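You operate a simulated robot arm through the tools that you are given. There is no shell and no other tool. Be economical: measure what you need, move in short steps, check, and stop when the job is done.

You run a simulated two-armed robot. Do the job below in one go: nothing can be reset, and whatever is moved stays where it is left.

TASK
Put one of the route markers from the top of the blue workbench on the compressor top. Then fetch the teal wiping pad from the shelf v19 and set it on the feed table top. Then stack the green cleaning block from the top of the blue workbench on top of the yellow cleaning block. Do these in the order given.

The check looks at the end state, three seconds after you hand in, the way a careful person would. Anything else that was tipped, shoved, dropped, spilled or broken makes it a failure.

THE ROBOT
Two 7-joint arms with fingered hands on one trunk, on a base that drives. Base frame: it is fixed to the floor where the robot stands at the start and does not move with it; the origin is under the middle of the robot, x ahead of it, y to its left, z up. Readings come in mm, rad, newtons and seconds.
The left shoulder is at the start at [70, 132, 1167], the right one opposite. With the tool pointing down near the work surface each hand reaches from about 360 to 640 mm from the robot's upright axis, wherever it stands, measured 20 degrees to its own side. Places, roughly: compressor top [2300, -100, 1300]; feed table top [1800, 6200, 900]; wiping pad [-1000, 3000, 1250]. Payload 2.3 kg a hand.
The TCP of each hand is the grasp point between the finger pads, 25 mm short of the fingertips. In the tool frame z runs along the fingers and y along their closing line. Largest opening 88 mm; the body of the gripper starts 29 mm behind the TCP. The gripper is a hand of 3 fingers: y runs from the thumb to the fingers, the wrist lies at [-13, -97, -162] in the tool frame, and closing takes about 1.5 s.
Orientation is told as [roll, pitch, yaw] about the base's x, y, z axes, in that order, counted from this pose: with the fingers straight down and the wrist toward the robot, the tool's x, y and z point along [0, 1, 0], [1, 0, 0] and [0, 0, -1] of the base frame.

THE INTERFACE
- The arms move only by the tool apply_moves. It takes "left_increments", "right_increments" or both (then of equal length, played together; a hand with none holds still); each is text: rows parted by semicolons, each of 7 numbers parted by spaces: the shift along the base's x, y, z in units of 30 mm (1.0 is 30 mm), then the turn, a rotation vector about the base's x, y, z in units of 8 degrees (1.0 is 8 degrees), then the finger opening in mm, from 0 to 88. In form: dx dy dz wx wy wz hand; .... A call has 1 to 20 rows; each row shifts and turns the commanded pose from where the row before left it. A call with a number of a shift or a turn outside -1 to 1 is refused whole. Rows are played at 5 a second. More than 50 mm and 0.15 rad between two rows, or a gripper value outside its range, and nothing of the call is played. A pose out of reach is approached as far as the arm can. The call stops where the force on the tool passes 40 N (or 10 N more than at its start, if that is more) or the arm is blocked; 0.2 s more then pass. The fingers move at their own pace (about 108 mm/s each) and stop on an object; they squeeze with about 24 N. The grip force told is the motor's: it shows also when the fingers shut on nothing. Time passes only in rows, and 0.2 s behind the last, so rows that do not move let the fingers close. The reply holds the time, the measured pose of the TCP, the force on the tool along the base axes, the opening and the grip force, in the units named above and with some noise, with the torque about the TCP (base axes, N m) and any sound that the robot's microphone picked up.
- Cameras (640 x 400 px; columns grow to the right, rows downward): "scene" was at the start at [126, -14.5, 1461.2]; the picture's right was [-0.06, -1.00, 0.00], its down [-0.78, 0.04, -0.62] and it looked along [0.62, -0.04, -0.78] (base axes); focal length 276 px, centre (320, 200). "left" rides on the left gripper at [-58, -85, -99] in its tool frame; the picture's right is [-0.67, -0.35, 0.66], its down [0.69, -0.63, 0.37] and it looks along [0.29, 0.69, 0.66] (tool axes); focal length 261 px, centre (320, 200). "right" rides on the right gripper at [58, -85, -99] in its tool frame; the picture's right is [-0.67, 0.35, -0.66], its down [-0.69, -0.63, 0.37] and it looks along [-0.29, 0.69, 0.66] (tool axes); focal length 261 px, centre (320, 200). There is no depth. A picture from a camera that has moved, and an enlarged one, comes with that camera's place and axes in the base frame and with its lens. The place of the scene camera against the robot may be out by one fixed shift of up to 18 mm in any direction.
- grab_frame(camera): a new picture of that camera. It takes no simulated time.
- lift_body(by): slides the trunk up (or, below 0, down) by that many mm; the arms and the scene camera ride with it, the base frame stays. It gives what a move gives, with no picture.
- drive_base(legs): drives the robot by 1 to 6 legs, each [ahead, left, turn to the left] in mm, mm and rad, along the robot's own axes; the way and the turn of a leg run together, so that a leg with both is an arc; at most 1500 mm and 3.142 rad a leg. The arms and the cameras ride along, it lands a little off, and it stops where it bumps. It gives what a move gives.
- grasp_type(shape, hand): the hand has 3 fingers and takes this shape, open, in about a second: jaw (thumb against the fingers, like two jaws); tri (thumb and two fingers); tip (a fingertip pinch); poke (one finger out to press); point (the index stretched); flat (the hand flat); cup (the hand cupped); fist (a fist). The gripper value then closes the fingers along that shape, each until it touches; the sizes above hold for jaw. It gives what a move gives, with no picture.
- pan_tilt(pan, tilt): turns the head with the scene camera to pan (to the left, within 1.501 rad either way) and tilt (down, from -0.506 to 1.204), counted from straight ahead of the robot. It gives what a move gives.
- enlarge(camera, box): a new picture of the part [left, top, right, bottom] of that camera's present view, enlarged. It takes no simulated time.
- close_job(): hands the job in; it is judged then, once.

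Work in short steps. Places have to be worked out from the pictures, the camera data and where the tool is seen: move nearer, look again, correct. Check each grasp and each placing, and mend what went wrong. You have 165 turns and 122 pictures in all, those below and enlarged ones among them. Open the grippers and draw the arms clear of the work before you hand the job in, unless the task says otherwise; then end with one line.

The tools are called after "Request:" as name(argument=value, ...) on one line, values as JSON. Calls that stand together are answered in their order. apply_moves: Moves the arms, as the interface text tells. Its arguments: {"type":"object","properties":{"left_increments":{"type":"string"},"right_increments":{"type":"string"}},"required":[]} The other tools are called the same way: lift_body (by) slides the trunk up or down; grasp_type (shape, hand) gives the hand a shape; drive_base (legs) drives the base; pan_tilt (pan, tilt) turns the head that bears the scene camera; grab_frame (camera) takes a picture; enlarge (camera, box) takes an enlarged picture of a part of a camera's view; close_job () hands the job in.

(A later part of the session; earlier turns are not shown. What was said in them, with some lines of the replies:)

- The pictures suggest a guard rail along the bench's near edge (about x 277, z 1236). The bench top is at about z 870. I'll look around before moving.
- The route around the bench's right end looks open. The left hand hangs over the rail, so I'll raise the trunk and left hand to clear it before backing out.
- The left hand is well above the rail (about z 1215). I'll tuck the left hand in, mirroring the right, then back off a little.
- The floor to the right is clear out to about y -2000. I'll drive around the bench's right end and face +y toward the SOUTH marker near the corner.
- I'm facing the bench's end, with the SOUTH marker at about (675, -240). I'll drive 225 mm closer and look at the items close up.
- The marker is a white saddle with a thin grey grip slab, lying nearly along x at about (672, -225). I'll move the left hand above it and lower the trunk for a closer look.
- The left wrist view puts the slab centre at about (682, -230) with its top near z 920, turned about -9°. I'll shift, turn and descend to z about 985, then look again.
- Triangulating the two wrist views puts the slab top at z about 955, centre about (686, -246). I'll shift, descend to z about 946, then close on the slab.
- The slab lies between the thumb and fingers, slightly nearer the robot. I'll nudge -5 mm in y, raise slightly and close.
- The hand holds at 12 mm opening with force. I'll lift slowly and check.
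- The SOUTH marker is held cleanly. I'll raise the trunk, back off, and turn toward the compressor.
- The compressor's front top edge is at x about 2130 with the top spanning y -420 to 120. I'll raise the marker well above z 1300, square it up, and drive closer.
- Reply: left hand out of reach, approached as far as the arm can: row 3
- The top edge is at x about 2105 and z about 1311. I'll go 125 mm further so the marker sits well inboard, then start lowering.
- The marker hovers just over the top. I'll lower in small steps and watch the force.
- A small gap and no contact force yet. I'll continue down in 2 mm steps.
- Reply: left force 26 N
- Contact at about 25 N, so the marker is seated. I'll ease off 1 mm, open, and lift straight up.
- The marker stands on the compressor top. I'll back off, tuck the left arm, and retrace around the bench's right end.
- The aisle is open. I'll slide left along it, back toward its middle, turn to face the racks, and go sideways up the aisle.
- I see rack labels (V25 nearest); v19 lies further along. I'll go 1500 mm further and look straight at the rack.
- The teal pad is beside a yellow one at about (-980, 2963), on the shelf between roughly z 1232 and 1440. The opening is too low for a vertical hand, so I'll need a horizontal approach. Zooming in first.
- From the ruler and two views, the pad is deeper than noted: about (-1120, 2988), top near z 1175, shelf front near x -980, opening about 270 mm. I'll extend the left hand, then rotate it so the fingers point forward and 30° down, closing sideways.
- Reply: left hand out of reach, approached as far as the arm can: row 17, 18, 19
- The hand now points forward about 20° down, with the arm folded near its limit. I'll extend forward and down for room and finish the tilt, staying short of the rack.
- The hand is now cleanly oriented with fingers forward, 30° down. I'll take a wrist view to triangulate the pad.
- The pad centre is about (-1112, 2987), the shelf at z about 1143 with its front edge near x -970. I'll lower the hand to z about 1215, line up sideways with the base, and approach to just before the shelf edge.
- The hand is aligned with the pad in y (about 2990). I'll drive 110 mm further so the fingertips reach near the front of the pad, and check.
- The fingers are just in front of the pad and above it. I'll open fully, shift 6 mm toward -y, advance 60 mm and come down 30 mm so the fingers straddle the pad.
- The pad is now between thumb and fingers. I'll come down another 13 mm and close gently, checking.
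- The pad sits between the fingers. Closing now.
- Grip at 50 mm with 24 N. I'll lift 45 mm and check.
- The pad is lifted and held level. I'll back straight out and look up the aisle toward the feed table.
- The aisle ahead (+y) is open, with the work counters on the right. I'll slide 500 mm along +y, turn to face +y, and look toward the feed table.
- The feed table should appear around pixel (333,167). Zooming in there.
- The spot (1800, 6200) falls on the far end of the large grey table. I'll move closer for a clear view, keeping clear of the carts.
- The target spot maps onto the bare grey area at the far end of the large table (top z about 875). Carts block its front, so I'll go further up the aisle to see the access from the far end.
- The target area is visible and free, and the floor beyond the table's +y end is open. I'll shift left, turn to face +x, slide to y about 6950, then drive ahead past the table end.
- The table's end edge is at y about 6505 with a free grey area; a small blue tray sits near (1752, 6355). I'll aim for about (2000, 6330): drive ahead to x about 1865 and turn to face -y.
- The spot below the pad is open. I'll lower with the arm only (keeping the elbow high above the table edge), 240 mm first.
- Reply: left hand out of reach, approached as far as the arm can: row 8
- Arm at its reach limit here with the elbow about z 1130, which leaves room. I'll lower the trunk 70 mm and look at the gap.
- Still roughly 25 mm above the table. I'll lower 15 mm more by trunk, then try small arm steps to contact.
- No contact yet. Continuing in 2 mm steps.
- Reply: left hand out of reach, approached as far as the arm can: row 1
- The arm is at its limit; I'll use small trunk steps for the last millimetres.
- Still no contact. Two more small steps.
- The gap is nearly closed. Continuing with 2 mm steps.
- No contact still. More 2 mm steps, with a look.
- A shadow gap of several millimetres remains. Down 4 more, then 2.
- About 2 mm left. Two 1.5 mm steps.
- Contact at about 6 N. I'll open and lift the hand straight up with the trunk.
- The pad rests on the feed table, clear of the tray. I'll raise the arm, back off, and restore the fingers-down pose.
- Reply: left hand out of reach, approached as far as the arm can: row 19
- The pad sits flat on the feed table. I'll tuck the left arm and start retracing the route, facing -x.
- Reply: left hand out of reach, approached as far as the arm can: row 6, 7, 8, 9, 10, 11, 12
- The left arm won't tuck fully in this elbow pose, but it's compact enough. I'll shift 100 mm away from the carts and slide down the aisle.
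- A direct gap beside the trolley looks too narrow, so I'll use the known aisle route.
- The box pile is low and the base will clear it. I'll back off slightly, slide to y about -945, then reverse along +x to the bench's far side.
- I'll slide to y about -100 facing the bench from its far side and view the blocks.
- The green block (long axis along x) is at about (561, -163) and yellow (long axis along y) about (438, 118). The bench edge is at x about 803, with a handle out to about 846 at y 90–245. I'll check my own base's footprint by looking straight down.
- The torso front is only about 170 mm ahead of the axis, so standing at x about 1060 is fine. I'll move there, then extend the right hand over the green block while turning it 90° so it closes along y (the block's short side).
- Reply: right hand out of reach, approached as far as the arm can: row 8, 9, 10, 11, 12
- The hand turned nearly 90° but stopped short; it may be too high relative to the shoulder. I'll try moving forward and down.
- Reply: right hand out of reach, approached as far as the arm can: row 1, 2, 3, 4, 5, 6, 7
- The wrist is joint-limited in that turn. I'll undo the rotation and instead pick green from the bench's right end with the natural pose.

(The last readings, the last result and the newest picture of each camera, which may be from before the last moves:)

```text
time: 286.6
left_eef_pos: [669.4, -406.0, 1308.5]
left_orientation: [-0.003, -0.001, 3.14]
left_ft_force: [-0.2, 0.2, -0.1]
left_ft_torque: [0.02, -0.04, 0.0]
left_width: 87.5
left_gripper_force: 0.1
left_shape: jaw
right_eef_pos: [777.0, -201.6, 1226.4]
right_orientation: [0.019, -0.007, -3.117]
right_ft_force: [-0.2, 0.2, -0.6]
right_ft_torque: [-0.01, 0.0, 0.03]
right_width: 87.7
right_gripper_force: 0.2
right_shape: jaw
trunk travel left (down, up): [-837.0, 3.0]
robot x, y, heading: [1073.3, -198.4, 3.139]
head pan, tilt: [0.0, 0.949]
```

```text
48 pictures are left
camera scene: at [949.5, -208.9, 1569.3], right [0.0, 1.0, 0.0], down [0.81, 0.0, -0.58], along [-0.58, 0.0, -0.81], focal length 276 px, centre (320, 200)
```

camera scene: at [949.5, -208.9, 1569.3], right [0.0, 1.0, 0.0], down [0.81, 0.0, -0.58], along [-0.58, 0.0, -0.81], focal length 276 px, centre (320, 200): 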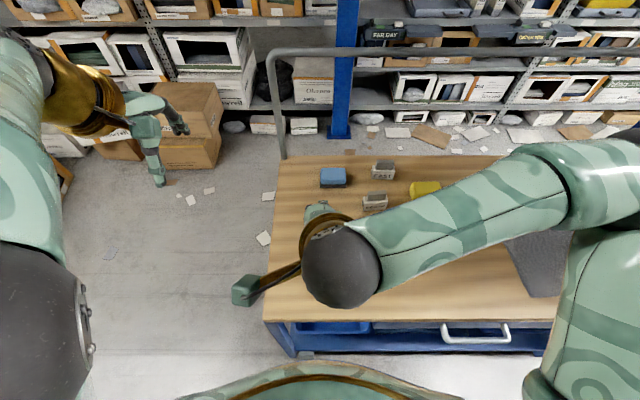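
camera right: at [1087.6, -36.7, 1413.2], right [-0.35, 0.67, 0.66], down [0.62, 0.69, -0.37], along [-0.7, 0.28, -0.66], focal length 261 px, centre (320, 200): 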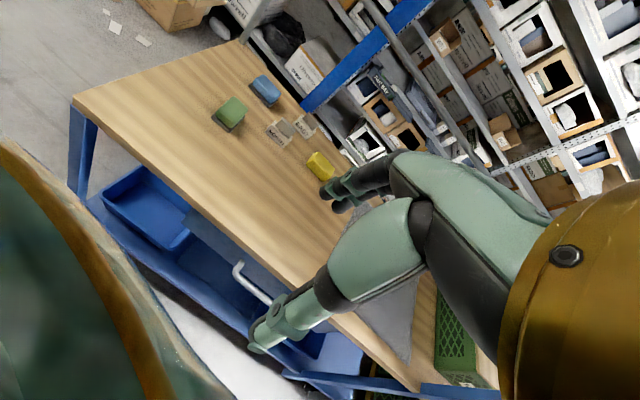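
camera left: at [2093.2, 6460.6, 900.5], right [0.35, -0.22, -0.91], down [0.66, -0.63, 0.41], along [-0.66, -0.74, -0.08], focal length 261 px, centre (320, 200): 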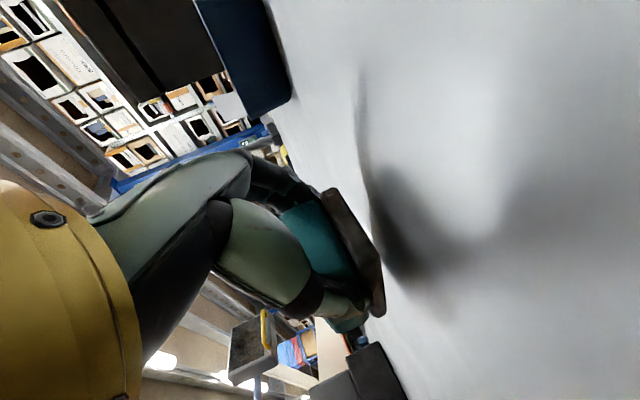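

Natural orientation works fine here. I'll tuck the right hand, then go around to the bench's right end to pick green with the left hand (closing along y).

Request:
apply_moves(right_increments="0.8 0.97 0.73 0 0 0 88; 0.8 0.97 0.73 0 0 0 88; 0.8 0.97 0.73 0 0 0 88; 0.8 0.97 0.73 0 0 0 88")

Request:
drive_base(legs=[[-120, 0, 0], [0, 860, 0], [0, 0, -1.569], [0, 490, 0], [330, 0, 0]])

Request:
pan_tilt(pan=0.15, tilt=0.9)

Request:
grab_frame(camera="scene")

```text
time: 287.6
left_eef_pos: [670.2, -403.9, 1309.3]
left_orientation: [0.001, -0.001, 3.14]
left_ft_force: [-0.1, 0.9, -0.5]
left_ft_torque: [-0.03, 0.01, 0.01]
left_width: 87.6
left_gripper_force: 0.0
left_shape: jaw
right_eef_pos: [875.2, -80.2, 1315.1]
right_orientation: [0.022, -0.006, -3.117]
right_ft_force: [0.0, 0.0, 0.6]
right_ft_torque: [-0.04, -0.03, -0.01]
right_width: 88.1
right_gripper_force: 0.0
right_shape: jaw
trunk travel left (down, up): [-837.0, 3.0]
robot x, y, heading: [1071.5, -196.2, 3.139]
head pan, tilt: [0.0, 0.949]
```

```text
time: 301.1
left_eef_pos: [482.3, -337.5, 1311.5]
left_orientation: [-0.001, -0.004, 1.582]
left_ft_force: [-0.2, 0.4, 1.0]
left_ft_torque: [-0.01, 0.02, -0.04]
left_width: 87.8
left_gripper_force: 0.1
left_shape: jaw
right_eef_pos: [807.4, -537.9, 1315.0]
right_orientation: [0.02, -0.007, 1.611]
right_ft_force: [0.0, 0.5, 0.4]
right_ft_torque: [0.02, -0.02, -0.01]
right_width: 87.7
right_gripper_force: 0.1
right_shape: jaw
trunk travel left (down, up): [-837.0, 3.0]
robot x, y, heading: [695.4, -734.0, 1.582]
head pan, tilt: [0.0, 0.949]
```

```text
time: 301.8
left_eef_pos: [482.1, -335.6, 1308.3]
left_orientation: [-0.001, -0.003, 1.583]
left_ft_force: [-1.4, -0.3, -0.5]
left_ft_torque: [0.04, 0.01, -0.01]
left_width: 87.5
left_gripper_force: 0.1
left_shape: jaw
right_eef_pos: [807.7, -535.8, 1315.5]
right_orientation: [0.02, -0.005, 1.611]
right_ft_force: [0.5, -0.1, -0.5]
right_ft_torque: [0.0, -0.02, 0.05]
right_width: 88.0
right_gripper_force: 0.1
right_shape: jaw
trunk travel left (down, up): [-837.0, 3.0]
robot x, y, heading: [697.3, -733.3, 1.585]
head pan, tilt: [0.15, 0.901]
```

```text
47 pictures are left
camera scene: at [682.6, -621.7, 1573.0], right [0.99, 0.16, 0.0], down [0.13, -0.77, -0.62], along [-0.1, 0.61, -0.78], focal length 276 px, centre (320, 200)
```

scene: 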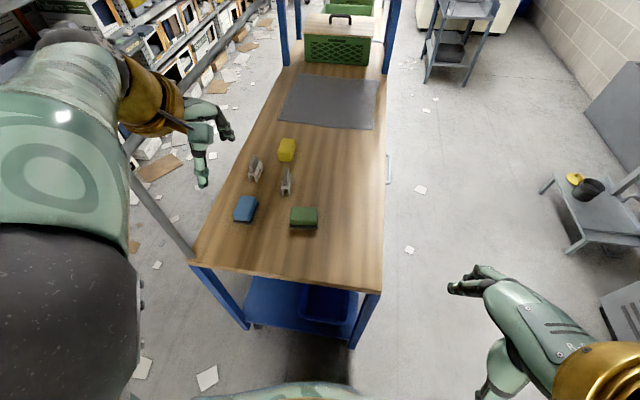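

Green is at about (560, -158). I'll close in 40 mm, bring the left hand above it and lower the trunk 100 mm.

Request:
drive_base(legs=[[40, 0, -0.012]])

Request:
apply_moves(left_increments="0.37 0.65 -0.4 0 0 0 88; 0.37 0.65 -0.4 0 0 0 88; 0.37 0.65 -0.4 0 0 0 88; 0.37 0.65 -0.4 0 0 0 88; 0.37 0.65 -0.4 0 0 0 88; 0.37 0.65 -0.4 0 0 0 88; 0.37 0.65 -0.4 0 0 0 88")

Request:
lift_body(by=-130)

Request:
grab_frame(camera="left")

Request:
grab_frame(camera="scene")

```text
time: 302.6
left_eef_pos: [486.9, -301.6, 1311.1]
left_orientation: [-0.002, -0.008, 1.573]
left_ft_force: [-1.1, 0.2, 0.2]
left_ft_torque: [0.04, -0.03, 0.0]
left_width: 87.6
left_gripper_force: 0.0
left_shape: jaw
right_eef_pos: [810.0, -503.7, 1316.6]
right_orientation: [0.018, -0.012, 1.599]
right_ft_force: [0.2, -0.9, 0.0]
right_ft_torque: [0.01, -0.03, -0.02]
right_width: 87.8
right_gripper_force: 0.0
right_shape: jaw
trunk travel left (down, up): [-837.0, 3.0]
robot x, y, heading: [693.4, -697.7, 1.566]
head pan, tilt: [0.15, 0.901]
```

```text
time: 304.2
left_eef_pos: [564.1, -154.9, 1224.4]
left_orientation: [-0.002, 0.0, 1.573]
left_ft_force: [0.7, 0.4, 0.2]
left_ft_torque: [-0.03, 0.03, -0.01]
left_width: 87.7
left_gripper_force: 0.1
left_shape: jaw
right_eef_pos: [811.4, -494.1, 1314.0]
right_orientation: [0.018, -0.003, 1.598]
right_ft_force: [-0.2, 0.4, 0.9]
right_ft_torque: [0.01, 0.01, -0.01]
right_width: 88.0
right_gripper_force: 0.1
right_shape: jaw
trunk travel left (down, up): [-837.0, 3.0]
robot x, y, heading: [695.9, -697.5, 1.574]
head pan, tilt: [0.15, 0.901]
```

```text
time: 305.8
left_eef_pos: [564.8, -155.5, 1095.0]
left_orientation: [-0.001, -0.002, 1.572]
left_ft_force: [0.4, -0.8, -0.2]
left_ft_torque: [0.01, -0.01, -0.01]
left_width: 87.9
left_gripper_force: 0.1
left_shape: jaw
right_eef_pos: [809.5, -496.6, 1184.7]
right_orientation: [0.019, -0.005, 1.599]
right_ft_force: [-0.3, 0.1, 0.1]
right_ft_torque: [0.01, -0.03, -0.01]
right_width: 87.9
right_gripper_force: 0.1
right_shape: jaw
trunk travel left (down, up): [-707.0, 133.0]
robot x, y, heading: [692.6, -695.9, 1.571]
head pan, tilt: [0.15, 0.901]
```

```text
46 pictures are left
camera left: at [622.0, -240.7, 1194.5], right [0.67, -0.35, -0.65], down [-0.68, -0.63, -0.37], along [-0.28, 0.69, -0.66], focal length 261 px, centre (320, 200)
```

left: 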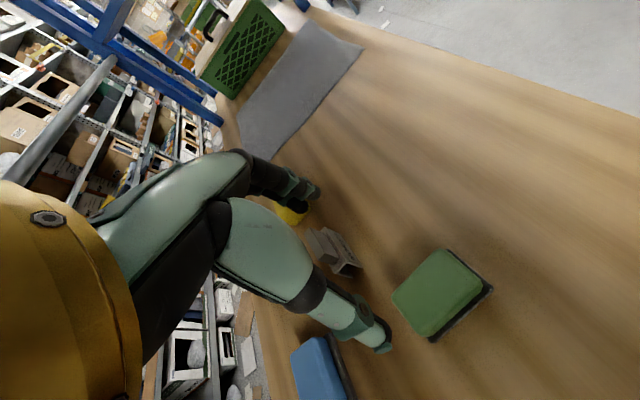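

```text
45 pictures are left
camera scene: at [683.9, -580.8, 1442.9], right [0.99, 0.15, 0.0], down [0.12, -0.77, -0.62], along [-0.09, 0.61, -0.78], focal length 276 px, centre (320, 200)
```

scene: 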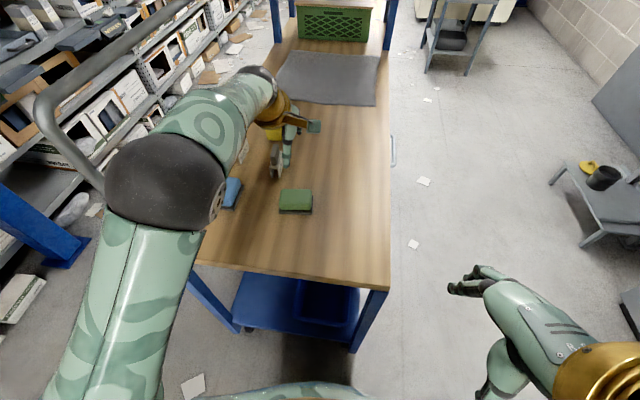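

Green's centre is at about (561, -153), turned about +7°. I'll rotate the hand to match and descend to z about 985.

Request:
apply_moves(left_increments="-0.1 0.05 0 0 0 0.9 88; 0 0 -0.92 0 0 0 88; 0 0 -0.92 0 0 0 88; 0 0 -0.92 0 0 0 88; 0 0 -0.92 0 0 0 88")

Request:
grab_frame(camera="left")

Request:
enlarge(camera="scene", box=[200, 120, 400, 245])

```text
time: 307.0
left_eef_pos: [560.3, -154.5, 982.3]
left_orientation: [-0.003, 0.0, 1.697]
left_ft_force: [0.4, 0.9, -0.3]
left_ft_torque: [0.0, -0.01, 0.0]
left_width: 87.7
left_gripper_force: 0.0
left_shape: jaw
right_eef_pos: [811.0, -496.5, 1184.3]
right_orientation: [0.018, -0.005, 1.597]
right_ft_force: [-0.2, 0.3, -0.4]
right_ft_torque: [-0.02, 0.02, -0.02]
right_width: 88.2
right_gripper_force: 0.1
right_shape: jaw
trunk travel left (down, up): [-707.0, 133.0]
robot x, y, heading: [696.5, -696.1, 1.568]
head pan, tilt: [0.15, 0.901]
```

```text
44 pictures are left
camera left: at [628.7, -230.5, 1081.4], right [0.71, -0.26, -0.65], down [-0.6, -0.71, -0.37], along [-0.37, 0.65, -0.66], focal length 261 px, centre (320, 200)
```

left: 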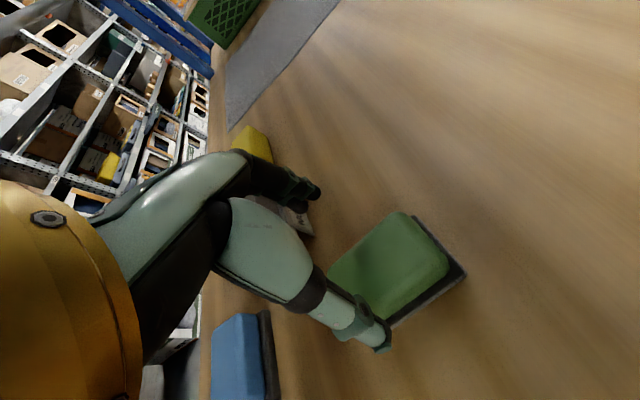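

```text
3.20 times, centred on (300, 182) of scene
camera zoom: at [683.7, -579.9, 1442.8], right [0.99, 0.15, 0.0], down [0.12, -0.78, -0.62], along [-0.09, 0.61, -0.78], focal length 884 px, centre (384, 256)
```

zoom: 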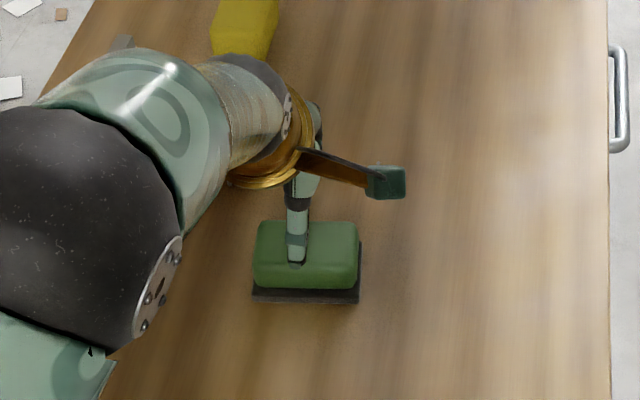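

The block top is at z about 909 and its centre (558, -154), so alignment is good. I'll descend to TCP z about 908 and check.

Request:
apply_moves(left_increments="-0.05 0 -0.8 0 0 0 88; 0 0 -0.8 0 0 0 88; 0 0 -0.6 0 0 0 88; 0 0 -0.25 0 0 0 88")

Request:
grab_frame(camera="left")

```text
time: 308.0
left_eef_pos: [561.6, -153.5, 910.5]
left_orientation: [-0.001, -0.001, 1.696]
left_ft_force: [0.3, 0.1, 0.1]
left_ft_torque: [0.02, -0.01, -0.01]
left_width: 87.6
left_gripper_force: 0.1
left_shape: jaw
right_eef_pos: [810.5, -494.9, 1185.1]
right_orientation: [0.02, -0.007, 1.6]
right_ft_force: [-1.4, -0.1, -0.2]
right_ft_torque: [-0.03, 0.0, 0.01]
right_width: 88.2
right_gripper_force: 0.1
right_shape: jaw
trunk travel left (down, up): [-707.0, 133.0]
robot x, y, heading: [696.3, -693.7, 1.568]
head pan, tilt: [0.15, 0.901]
```

```text
42 pictures are left
camera left: at [628.4, -230.4, 1009.4], right [0.71, -0.26, -0.66], down [-0.6, -0.71, -0.37], along [-0.37, 0.65, -0.66], focal length 261 px, centre (320, 200)
```

left: 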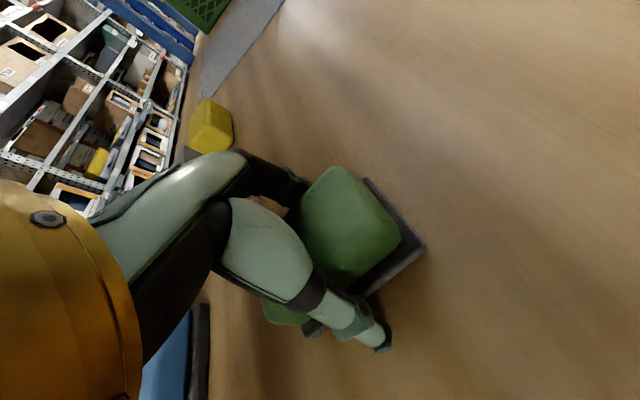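

Thumb and fingers straddle the block. Closing.

Request:
apply_moves(left_increments="0 0 -0.1 0 0 0 88; 0 0 0 0 0 0 60; 0 0 0 0 0 0 30; 0 0 0 0 0 0 0; 0 0 0 0 0 0 0; 0 0 0 0 0 0 0; 0 0 0 0 0 0 0; 0 0 0 0 0 0 0")

Request:
apply_moves(left_increments="0 0 0.4 0 0 0 0; 0 0 0.8 0 0 0 0; 0 0 1 0 0 0 0; 0 0 1 0 0 0 0; 0 0 1 0 0 0 0; 0 0 1 0 0 0 0")

Request:
grab_frame(camera="left")

Request:
grab_frame(camera="scene")

```text
time: 309.8
left_eef_pos: [559.7, -154.7, 907.0]
left_orientation: [0.0, -0.001, 1.697]
left_ft_force: [0.8, -0.4, 1.5]
left_ft_torque: [0.03, -0.01, 0.02]
left_width: 52.1
left_gripper_force: 23.9
left_shape: jaw
right_eef_pos: [810.4, -494.6, 1184.4]
right_orientation: [0.019, -0.003, 1.599]
right_ft_force: [-0.7, -0.4, 0.4]
right_ft_torque: [0.0, 0.01, 0.01]
right_width: 87.9
right_gripper_force: 0.0
right_shape: jaw
trunk travel left (down, up): [-707.0, 133.0]
robot x, y, heading: [696.9, -697.0, 1.572]
head pan, tilt: [0.15, 0.901]
```

```text
time: 311.2
left_eef_pos: [559.3, -155.6, 1063.5]
left_orientation: [-0.003, -0.001, 1.696]
left_ft_force: [-0.7, 0.3, -1.3]
left_ft_torque: [0.0, -0.02, 0.02]
left_width: 52.1
left_gripper_force: 24.4
left_shape: jaw
right_eef_pos: [808.9, -498.0, 1185.3]
right_orientation: [0.019, -0.004, 1.599]
right_ft_force: [0.1, 0.3, -0.2]
right_ft_torque: [-0.02, 0.01, -0.01]
right_width: 87.8
right_gripper_force: 0.1
right_shape: jaw
trunk travel left (down, up): [-707.0, 133.0]
robot x, y, heading: [696.7, -696.5, 1.565]
head pan, tilt: [0.15, 0.901]
```

```text
41 pictures are left
camera left: at [627.5, -232.8, 1163.6], right [0.71, -0.26, -0.65], down [-0.6, -0.71, -0.37], along [-0.37, 0.65, -0.66], focal length 261 px, centre (320, 200)
```

left: 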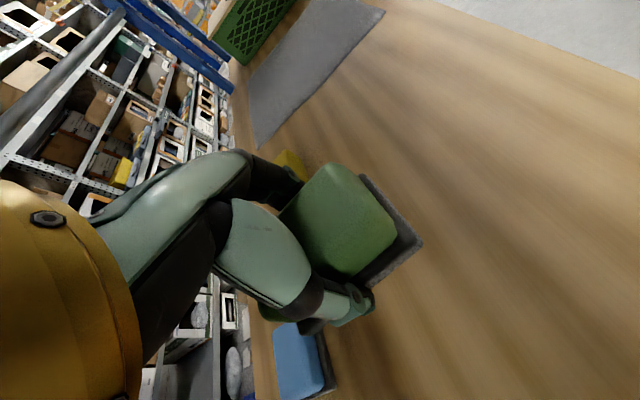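

```text
40 pictures are left
camera scene: at [683.9, -581.1, 1442.9], right [0.99, 0.15, 0.0], down [0.12, -0.77, -0.62], along [-0.09, 0.61, -0.78], focal length 276 px, centre (320, 200)
```

scene: 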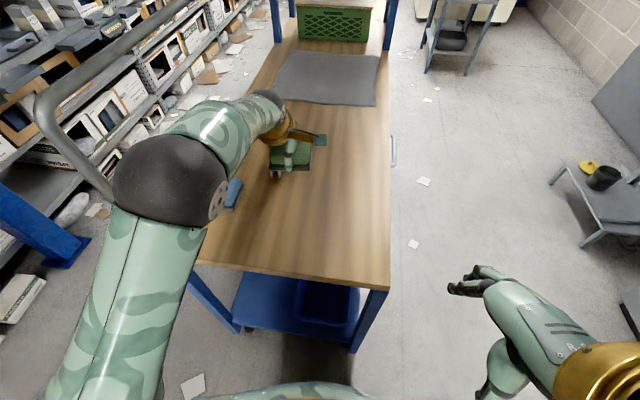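

Green is held (52 mm). I'll raise the trunk, back off and go to the far side, facing -x, lined up for yellow with the left hand.

Request:
lift_body(by=128)

Request:
drive_base(legs=[[-330, 0, 0], [0, -500, 0], [0, 0, 1.574], [0, -1250, 0]])

Request:
pan_tilt(pan=0.1, tilt=0.85)

Request:
grab_frame(camera="scene")

Request:
grab_frame(camera="left")

```text
time: 312.8
left_eef_pos: [559.4, -155.3, 1191.1]
left_orientation: [-0.001, -0.001, 1.698]
left_ft_force: [-0.4, 0.6, -1.0]
left_ft_torque: [0.0, 0.01, 0.02]
left_width: 51.8
left_gripper_force: 24.0
left_shape: jaw
right_eef_pos: [809.9, -493.5, 1312.3]
right_orientation: [0.018, -0.003, 1.599]
right_ft_force: [-0.4, -1.1, 0.1]
right_ft_torque: [0.0, 0.03, 0.0]
right_width: 87.8
right_gripper_force: 0.0
right_shape: jaw
trunk travel left (down, up): [-835.0, 5.0]
robot x, y, heading: [692.9, -695.3, 1.566]
head pan, tilt: [0.15, 0.901]
```

```text
time: 327.1
left_eef_pos: [663.4, 67.3, 1191.3]
left_orientation: [-0.001, 0.001, -3.018]
left_ft_force: [0.0, -0.7, -0.4]
left_ft_torque: [-0.01, -0.03, -0.03]
left_width: 51.6
left_gripper_force: 23.9
left_shape: jaw
right_eef_pos: [1003.4, 316.6, 1312.4]
right_orientation: [0.02, -0.006, -3.115]
right_ft_force: [0.1, 0.2, -0.7]
right_ft_torque: [0.0, -0.01, 0.01]
right_width: 87.9
right_gripper_force: 0.1
right_shape: jaw
trunk travel left (down, up): [-835.0, 5.0]
robot x, y, heading: [1204.8, 199.5, 3.136]
head pan, tilt: [0.15, 0.901]
```

```text
time: 327.8
left_eef_pos: [663.2, 69.0, 1191.3]
left_orientation: [-0.002, 0.0, -3.019]
left_ft_force: [-0.4, 0.0, -1.1]
left_ft_torque: [0.0, 0.0, -0.01]
left_width: 51.6
left_gripper_force: 23.6
left_shape: jaw
right_eef_pos: [1002.5, 317.8, 1312.8]
right_orientation: [0.02, -0.004, -3.115]
right_ft_force: [0.4, -0.6, 0.7]
right_ft_torque: [0.02, 0.03, 0.04]
right_width: 87.9
right_gripper_force: 0.0
right_shape: jaw
trunk travel left (down, up): [-835.0, 5.0]
robot x, y, heading: [1204.2, 199.5, 3.138]
head pan, tilt: [0.099, 0.85]
```

```text
39 pictures are left
camera scene: at [1074.7, 184.1, 1574.7], right [-0.1, 1.0, 0.0], down [0.75, 0.07, -0.66], along [-0.66, -0.06, -0.75], focal length 276 px, centre (320, 200)
```

scene: 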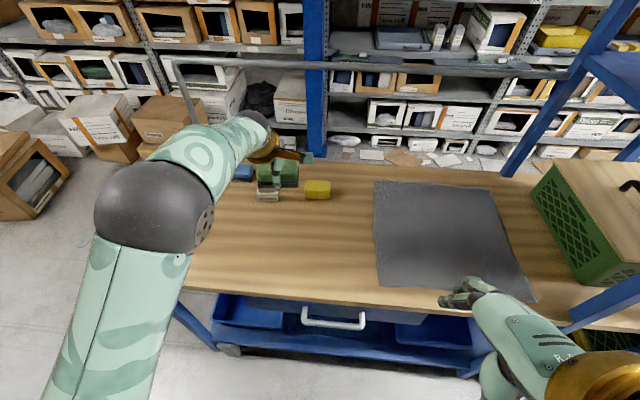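

```text
38 pictures are left
camera left: at [739.9, 135.6, 1291.0], right [0.26, 0.71, -0.65], down [0.71, -0.6, -0.37], along [-0.65, -0.37, -0.66], focal length 261 px, centre (320, 200)
```

left: 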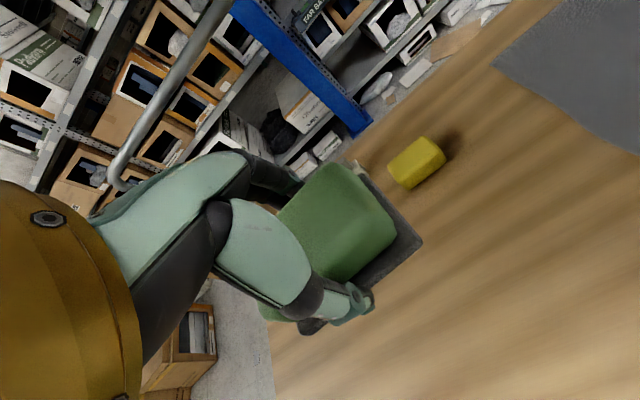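

Yellow's centre is at about (435, 122), and its long axis seems to match the held block's angle. I'll shift 53 mm right, move ahead 100 mm and lower the trunk partly.

Request:
drive_base(legs=[[0, -53, 0.003], [100, 0, 0]])

Request:
lift_body(by=-130)

Request:
enlarge(camera="scene", box=[200, 120, 440, 270])

Request:
grab_frame(camera="left")

```text
time: 329.5
left_eef_pos: [568.4, 116.6, 1195.0]
left_orientation: [-0.004, -0.007, -3.016]
left_ft_force: [0.0, 0.3, -1.5]
left_ft_torque: [0.01, 0.0, 0.04]
left_width: 51.8
left_gripper_force: 23.9
left_shape: jaw
right_eef_pos: [909.0, 367.0, 1315.0]
right_orientation: [0.018, -0.01, -3.114]
right_ft_force: [0.0, -0.3, -0.8]
right_ft_torque: [0.0, 0.05, 0.0]
right_width: 87.8
right_gripper_force: 0.0
right_shape: jaw
trunk travel left (down, up): [-835.0, 5.0]
robot x, y, heading: [1106.8, 257.6, 3.141]
head pan, tilt: [0.099, 0.85]
```

```text
time: 331.0
left_eef_pos: [562.4, 118.5, 1061.3]
left_orientation: [-0.002, 0.0, -3.016]
left_ft_force: [-0.4, -0.6, -1.4]
left_ft_torque: [0.01, 0.01, -0.02]
left_width: 51.5
left_gripper_force: 24.0
left_shape: jaw
right_eef_pos: [902.7, 370.4, 1181.5]
right_orientation: [0.02, -0.005, -3.114]
right_ft_force: [1.1, -0.3, -0.8]
right_ft_torque: [-0.01, 0.0, 0.02]
right_width: 87.8
right_gripper_force: 0.0
right_shape: jaw
trunk travel left (down, up): [-705.0, 135.0]
robot x, y, heading: [1100.2, 254.2, 3.142]
head pan, tilt: [0.099, 0.85]
```

```text
2.67 times, centred on (320, 195) of scene
camera zoom: at [973.6, 236.3, 1444.8], right [-0.1, 1.0, 0.0], down [0.75, 0.07, -0.66], along [-0.66, -0.07, -0.75], focal length 737 px, centre (320, 213)
```

zoom: 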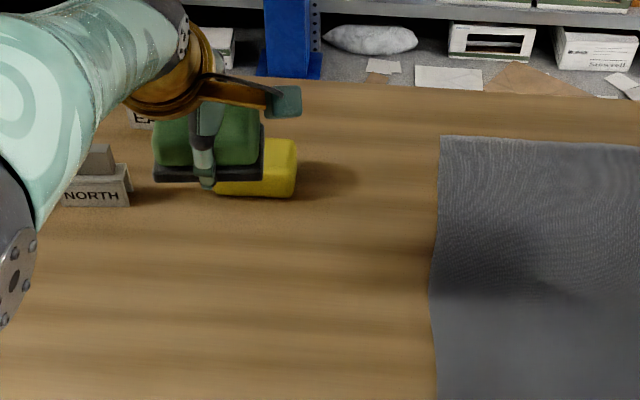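

```text
36 pictures are left
camera left: at [639.0, 186.9, 1161.0], right [0.26, 0.71, -0.65], down [0.71, -0.6, -0.37], along [-0.65, -0.37, -0.66], focal length 261 px, centre (320, 200)
```

left: 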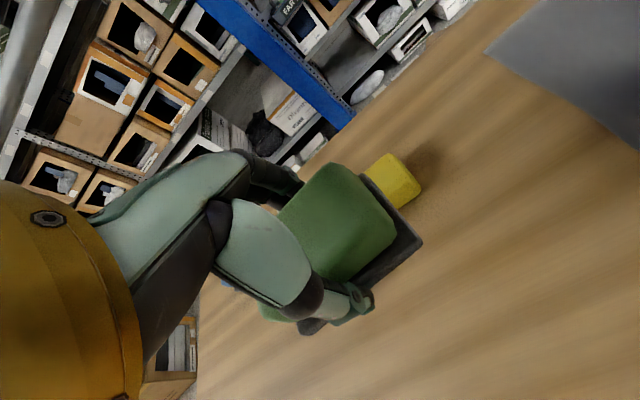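

I'll square the block slightly, move ahead another 45 mm, then extend the arm over yellow while still high.

Request:
drive_base(legs=[[45, 0, 0]])

Request:
lift_body(by=-30)

Request:
apply_moves(left_increments="-0.5 0 0 0 0 -0.4 0; -0.5 0 0 0 0 0 0; -0.5 0 0 0 0 0 0")

Request:
grab_frame(camera="left")

```text
time: 331.9
left_eef_pos: [522.5, 118.6, 1063.9]
left_orientation: [-0.001, -0.007, -3.016]
left_ft_force: [0.2, 0.0, -0.4]
left_ft_torque: [-0.04, 0.02, -0.02]
left_width: 51.7
left_gripper_force: 23.8
left_shape: jaw
right_eef_pos: [865.3, 369.8, 1183.7]
right_orientation: [0.019, -0.011, -3.114]
right_ft_force: [0.4, 0.2, 0.6]
right_ft_torque: [0.01, 0.04, -0.02]
right_width: 87.9
right_gripper_force: 0.0
right_shape: jaw
trunk travel left (down, up): [-705.0, 135.0]
robot x, y, heading: [1056.8, 254.9, 3.141]
head pan, tilt: [0.099, 0.85]
```

```text
time: 332.7
left_eef_pos: [516.9, 119.3, 1030.8]
left_orientation: [-0.001, -0.001, -3.017]
left_ft_force: [0.2, 0.0, -0.2]
left_ft_torque: [0.0, 0.01, -0.02]
left_width: 51.3
left_gripper_force: 24.0
left_shape: jaw
right_eef_pos: [857.5, 369.2, 1152.4]
right_orientation: [0.021, -0.005, -3.115]
right_ft_force: [-0.2, 0.2, 0.1]
right_ft_torque: [-0.01, -0.01, 0.01]
right_width: 87.8
right_gripper_force: 0.1
right_shape: jaw
trunk travel left (down, up): [-675.0, 165.0]
robot x, y, heading: [1055.6, 256.6, 3.142]
head pan, tilt: [0.099, 0.85]
```

```text
time: 333.5
left_eef_pos: [469.8, 121.3, 1031.6]
left_orientation: [-0.002, 0.0, -3.072]
left_ft_force: [-0.2, 0.4, -1.1]
left_ft_torque: [0.01, 0.01, -0.01]
left_width: 51.7
left_gripper_force: 23.8
left_shape: jaw
right_eef_pos: [856.6, 369.6, 1152.5]
right_orientation: [0.02, -0.003, -3.115]
right_ft_force: [-0.4, -0.5, -0.6]
right_ft_torque: [0.01, 0.0, -0.02]
right_width: 87.9
right_gripper_force: 0.0
right_shape: jaw
trunk travel left (down, up): [-675.0, 165.0]
robot x, y, heading: [1054.4, 252.3, 3.143]
head pan, tilt: [0.099, 0.85]
```

```text
35 pictures are left
camera left: at [551.0, 184.2, 1131.0], right [0.3, 0.69, -0.65], down [0.68, -0.64, -0.37], along [-0.67, -0.33, -0.66], focal length 261 px, centre (320, 200)
```

left: 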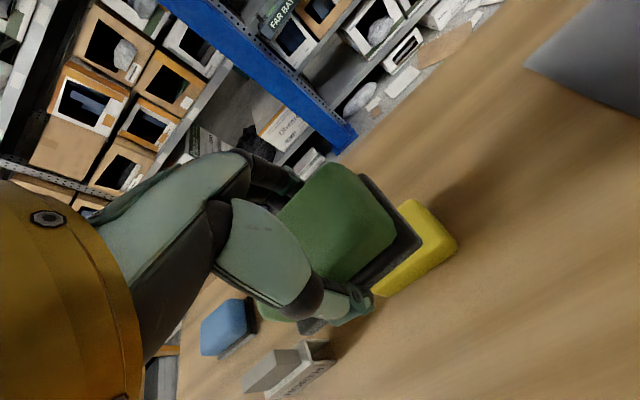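

Yellow's visible end corners give x 411–461 and an end at y about 165, so its centre is about (436, 122). I'll extend the last 34 mm, then lower to about 15 mm above contact.

Request:
apply_moves(left_increments="-0.57 0.02 0 0 0 0 0; -0.56 0.02 0 0 0 0 0; 0 0 -0.6 0 0 0 0; 0 0 -0.6 0 0 0 0; 0 0 -0.6 0 0 0 0; 0 0 -0.4 0 0 0 0")

Request:
grab_frame(camera="left")

Request:
enlarge(camera="scene", box=[200, 90, 400, 215])

```text
time: 334.9
left_eef_pos: [450.7, 119.4, 963.6]
left_orientation: [-0.003, 0.001, -3.071]
left_ft_force: [0.0, -0.7, -1.4]
left_ft_torque: [-0.01, 0.0, -0.01]
left_width: 51.1
left_gripper_force: 24.2
left_shape: jaw
left hand out of reach, approached as far as the arm can: row 2, 4
right_eef_pos: [856.8, 369.2, 1152.2]
right_orientation: [0.019, -0.006, -3.115]
right_ft_force: [0.0, -0.9, 0.3]
right_ft_torque: [-0.04, -0.04, -0.01]
right_width: 88.2
right_gripper_force: 0.1
right_shape: jaw
trunk travel left (down, up): [-675.0, 165.0]
robot x, y, heading: [1058.4, 252.8, 3.145]
head pan, tilt: [0.099, 0.85]
```

```text
34 pictures are left
camera left: at [531.3, 183.0, 1063.2], right [0.3, 0.69, -0.65], down [0.68, -0.64, -0.37], along [-0.67, -0.33, -0.66], focal length 261 px, centre (320, 200)
```

left: 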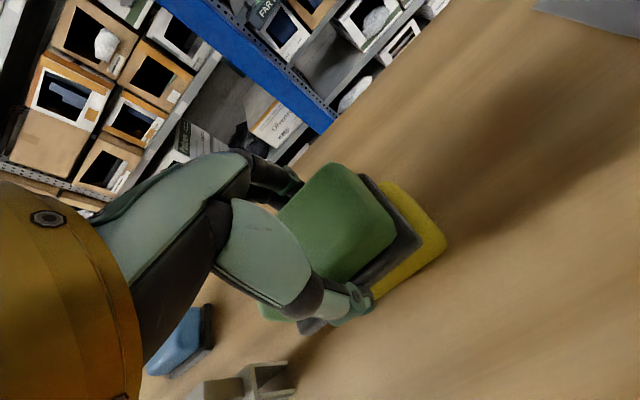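

```text
3.20 times, centred on (300, 152) of scene
camera zoom: at [928.8, 236.2, 1414.7], right [-0.1, 1.0, 0.0], down [0.75, 0.07, -0.66], along [-0.66, -0.07, -0.75], focal length 884 px, centre (384, 352)
```

zoom: 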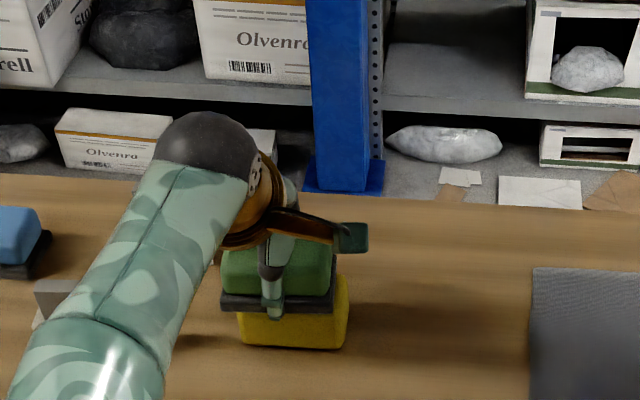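

The arm fell 15 mm short in x (450.7 vs 436). I'll retry the last bit here, where the wrist is closer to shoulder height.

Request:
apply_moves(left_increments="-0.25 0.05 0 0 0 0 0; -0.25 0.05 0 0 0 0 0")

```text
time: 335.5
left_eef_pos: [449.9, 120.1, 963.8]
left_orientation: [-0.002, 0.0, -3.071]
left_ft_force: [-0.6, -0.6, -1.1]
left_ft_torque: [0.0, 0.03, -0.01]
left_width: 51.2
left_gripper_force: 23.7
left_shape: jaw
left hand out of reach, approached as far as the arm can: row 1, 2
right_eef_pos: [858.5, 368.6, 1152.8]
right_orientation: [0.019, -0.004, -3.112]
right_ft_force: [-0.2, -0.4, -0.2]
right_ft_torque: [-0.04, 0.01, 0.02]
right_width: 88.1
right_gripper_force: 0.0
right_shape: jaw
trunk travel left (down, up): [-675.0, 165.0]
robot x, y, heading: [1055.1, 253.8, 3.142]
head pan, tilt: [0.099, 0.85]
```

The arm tops out at about 605 mm ahead. I'll creep the base 12 mm forward (still about 240 mm from the bench edge, as at the start) and check.

Request:
drive_base(legs=[[12, 0, 0]])

Request:
grab_frame(camera="left")

```text
time: 336.2
left_eef_pos: [438.7, 120.6, 965.5]
left_orientation: [-0.002, -0.004, -3.073]
left_ft_force: [0.4, 0.3, -0.1]
left_ft_torque: [0.01, 0.03, 0.01]
left_width: 51.3
left_gripper_force: 24.1
left_shape: jaw
right_eef_pos: [847.1, 369.5, 1153.4]
right_orientation: [0.02, -0.006, -3.114]
right_ft_force: [0.3, 0.6, -0.6]
right_ft_torque: [-0.01, -0.02, 0.01]
right_width: 87.7
right_gripper_force: 0.0
right_shape: jaw
trunk travel left (down, up): [-675.0, 165.0]
robot x, y, heading: [1048.5, 253.0, 3.141]
head pan, tilt: [0.099, 0.85]
```

```text
32 pictures are left
camera left: at [520.6, 184.6, 1065.1], right [0.3, 0.69, -0.66], down [0.67, -0.64, -0.37], along [-0.68, -0.33, -0.66], focal length 261 px, centre (320, 200)
```

left: 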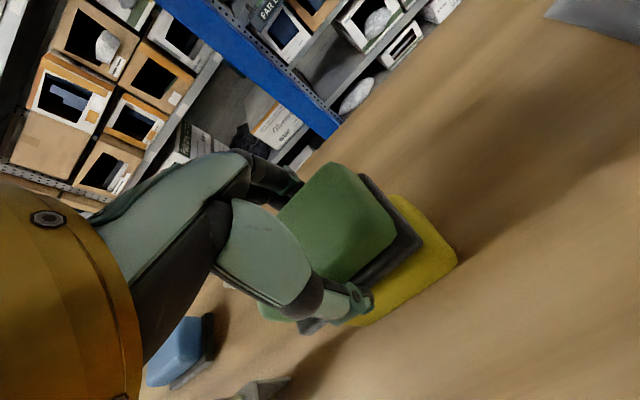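

Yellow spans x about 411–458 and ends at y about 164, so green at (438.7, 120.6) is centred. I'll lower in small steps.

Request:
apply_moves(left_increments="0 0 -0.2 0 0 0 0; 0 0 -0.15 0 0 0 0; 0 0 -0.1 0 0 0 0; 0 0 -0.1 0 0 0 0")

Request:
enlarge(camera="scene", box=[230, 120, 350, 195])

```text
time: 337.2
left_eef_pos: [437.1, 120.5, 951.2]
left_orientation: [-0.001, -0.009, -3.07]
left_ft_force: [-2.0, -0.9, 10.5]
left_ft_torque: [-0.04, -0.01, -0.02]
left_width: 51.0
left_gripper_force: 24.4
left_shape: jaw
right_eef_pos: [849.0, 369.7, 1153.8]
right_orientation: [0.021, -0.008, -3.113]
right_ft_force: [0.4, -0.8, -0.4]
right_ft_torque: [-0.03, -0.03, -0.01]
right_width: 87.8
right_gripper_force: 0.2
right_shape: jaw
trunk travel left (down, up): [-675.0, 165.0]
robot x, y, heading: [1045.0, 258.5, 3.14]
head pan, tilt: [0.099, 0.85]
```

```text
5.33 times, centred on (290, 158) of scene
camera zoom: at [919.7, 236.8, 1415.3], right [-0.1, 1.0, 0.0], down [0.75, 0.07, -0.66], along [-0.66, -0.07, -0.75], focal length 1474 px, centre (480, 427)
```

zoom: 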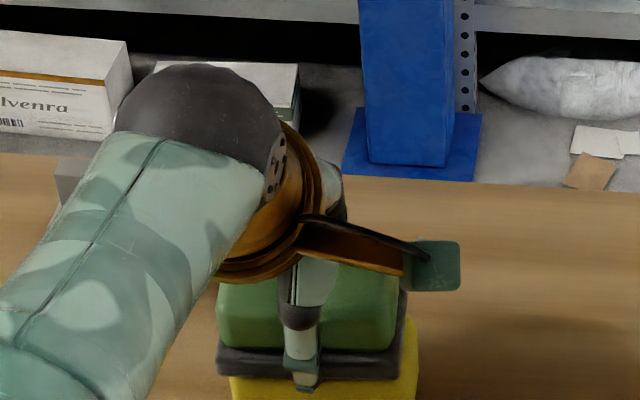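

Contact at 10 N with negligible torque, so the block is seated on yellow. I'll open the fingers and check before lifting.

Request:
apply_moves(left_increments="0 0 0.02 0 0 0 51; 0 0 0 0 0 0 60; 0 0 0 0 0 0 75; 0 0 0 0 0 0 88; 0 0 0 0 0 0 88; 0 0 0 0 0 0 88")

Request:
grab_frame(camera="left")

```text
time: 338.6
left_eef_pos: [437.6, 120.7, 947.8]
left_orientation: [-0.001, -0.002, -3.073]
left_ft_force: [-0.3, 0.9, -0.5]
left_ft_torque: [-0.02, 0.02, 0.01]
left_width: 87.6
left_gripper_force: 0.1
left_shape: jaw
right_eef_pos: [846.8, 368.7, 1153.0]
right_orientation: [0.02, -0.005, -3.113]
right_ft_force: [-0.5, 0.2, 0.4]
right_ft_torque: [0.02, 0.01, -0.01]
right_width: 87.9
right_gripper_force: 0.1
right_shape: jaw
trunk travel left (down, up): [-675.0, 165.0]
robot x, y, heading: [1044.6, 256.7, 3.143]
head pan, tilt: [0.099, 0.85]
```

```text
30 pictures are left
camera left: at [518.4, 185.0, 1047.9], right [0.3, 0.69, -0.66], down [0.68, -0.64, -0.37], along [-0.67, -0.33, -0.66], focal length 261 px, centre (320, 200)
```

left: 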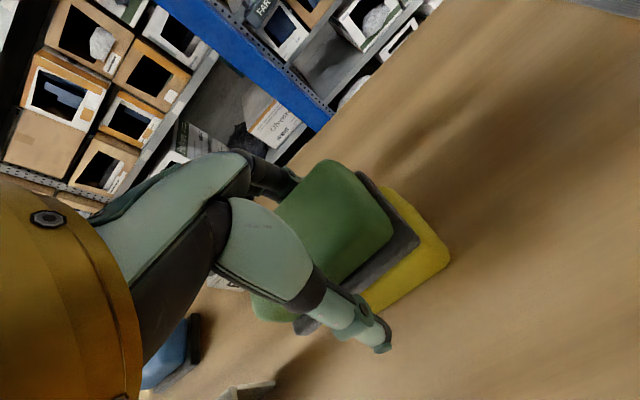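

Released and stable. I'll lift straight up with the trunk and look.

Request:
lift_body(by=130)

Request:
grab_frame(camera="left")

Request:
enlarge(camera="scene", box=[200, 120, 400, 245])

```text
time: 340.2
left_eef_pos: [437.0, 121.5, 1078.1]
left_orientation: [-0.002, -0.002, -3.072]
left_ft_force: [-0.7, 0.2, 1.0]
left_ft_torque: [0.0, 0.0, -0.03]
left_width: 87.8
left_gripper_force: 0.0
left_shape: jaw
right_eef_pos: [845.4, 369.8, 1282.3]
right_orientation: [0.018, -0.005, -3.112]
right_ft_force: [-0.2, -0.4, 0.6]
right_ft_torque: [0.01, 0.05, 0.03]
right_width: 87.7
right_gripper_force: 0.1
right_shape: jaw
trunk travel left (down, up): [-805.0, 35.0]
robot x, y, heading: [1044.8, 253.1, 3.144]
head pan, tilt: [0.099, 0.85]
```

```text
29 pictures are left
camera left: at [518.1, 184.9, 1177.8], right [0.3, 0.69, -0.66], down [0.68, -0.64, -0.37], along [-0.67, -0.33, -0.66], focal length 261 px, centre (320, 200)
```

left: 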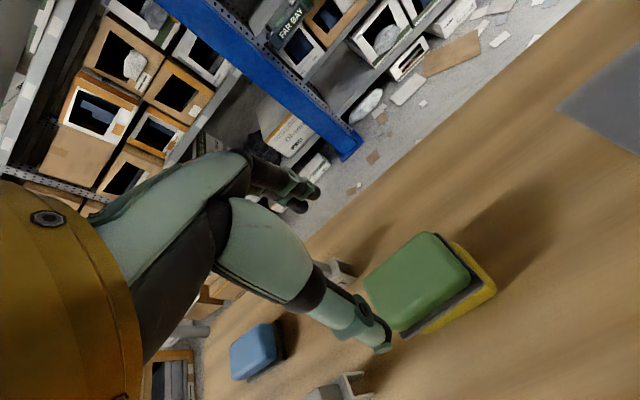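

```text
3.20 times, centred on (300, 182) of scene
camera zoom: at [917.1, 236.4, 1544.8], right [-0.1, 1.0, 0.0], down [0.75, 0.07, -0.66], along [-0.66, -0.07, -0.75], focal length 884 px, centre (384, 256)
```

zoom: 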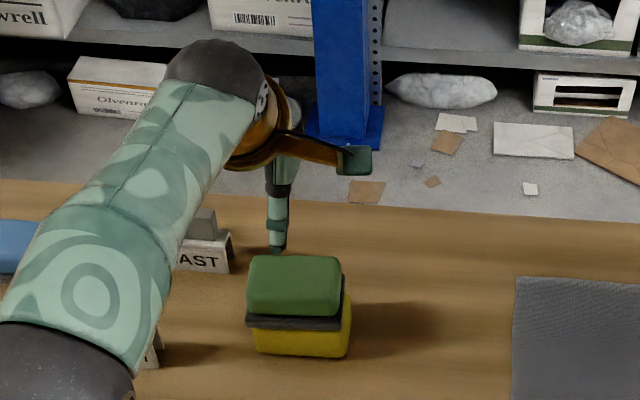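

Green sits squarely on yellow and the other items look undisturbed. I'll back away and take a final view.

Request:
drive_base(legs=[[-450, 0, 0]])

Request:
grab_frame(camera="scene")

```text
time: 343.0
left_eef_pos: [891.1, 121.5, 1077.2]
left_orientation: [-0.002, 0.0, -3.071]
left_ft_force: [0.6, 0.1, -0.3]
left_ft_torque: [0.0, -0.01, -0.01]
left_width: 87.6
left_gripper_force: 0.1
left_shape: jaw
right_eef_pos: [1300.7, 368.8, 1282.9]
right_orientation: [0.018, -0.003, -3.114]
right_ft_force: [-0.1, 0.1, -0.3]
right_ft_torque: [0.01, 0.02, 0.02]
right_width: 87.8
right_gripper_force: 0.0
right_shape: jaw
trunk travel left (down, up): [-805.0, 35.0]
robot x, y, heading: [1500.5, 252.2, 3.145]
head pan, tilt: [0.099, 0.85]
```

```text
27 pictures are left
camera scene: at [1370.4, 236.0, 1544.6], right [-0.1, 1.0, 0.0], down [0.75, 0.07, -0.66], along [-0.66, -0.06, -0.75], focal length 276 px, centre (320, 200)
```

scene: 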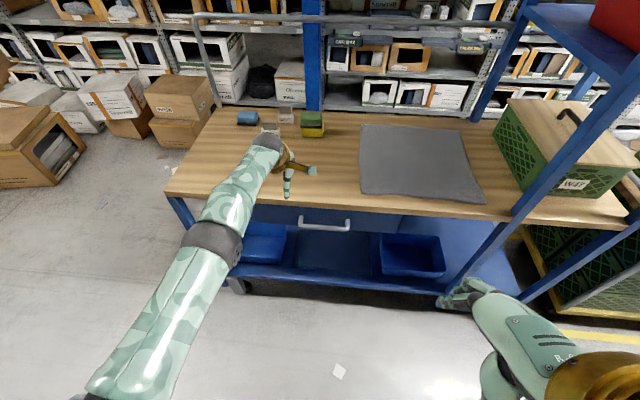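

All three placements are done, the grippers are open and the arms are clear of the work. Handing in.

Request:
close_job()

```text
The job is handed in.
```

The job is handed in: the SOUTH marker is on the compressor top, the teal pad is on the feed table top, and the green block is stacked on the yellow one, in that order, with nothing else seen disturbed.
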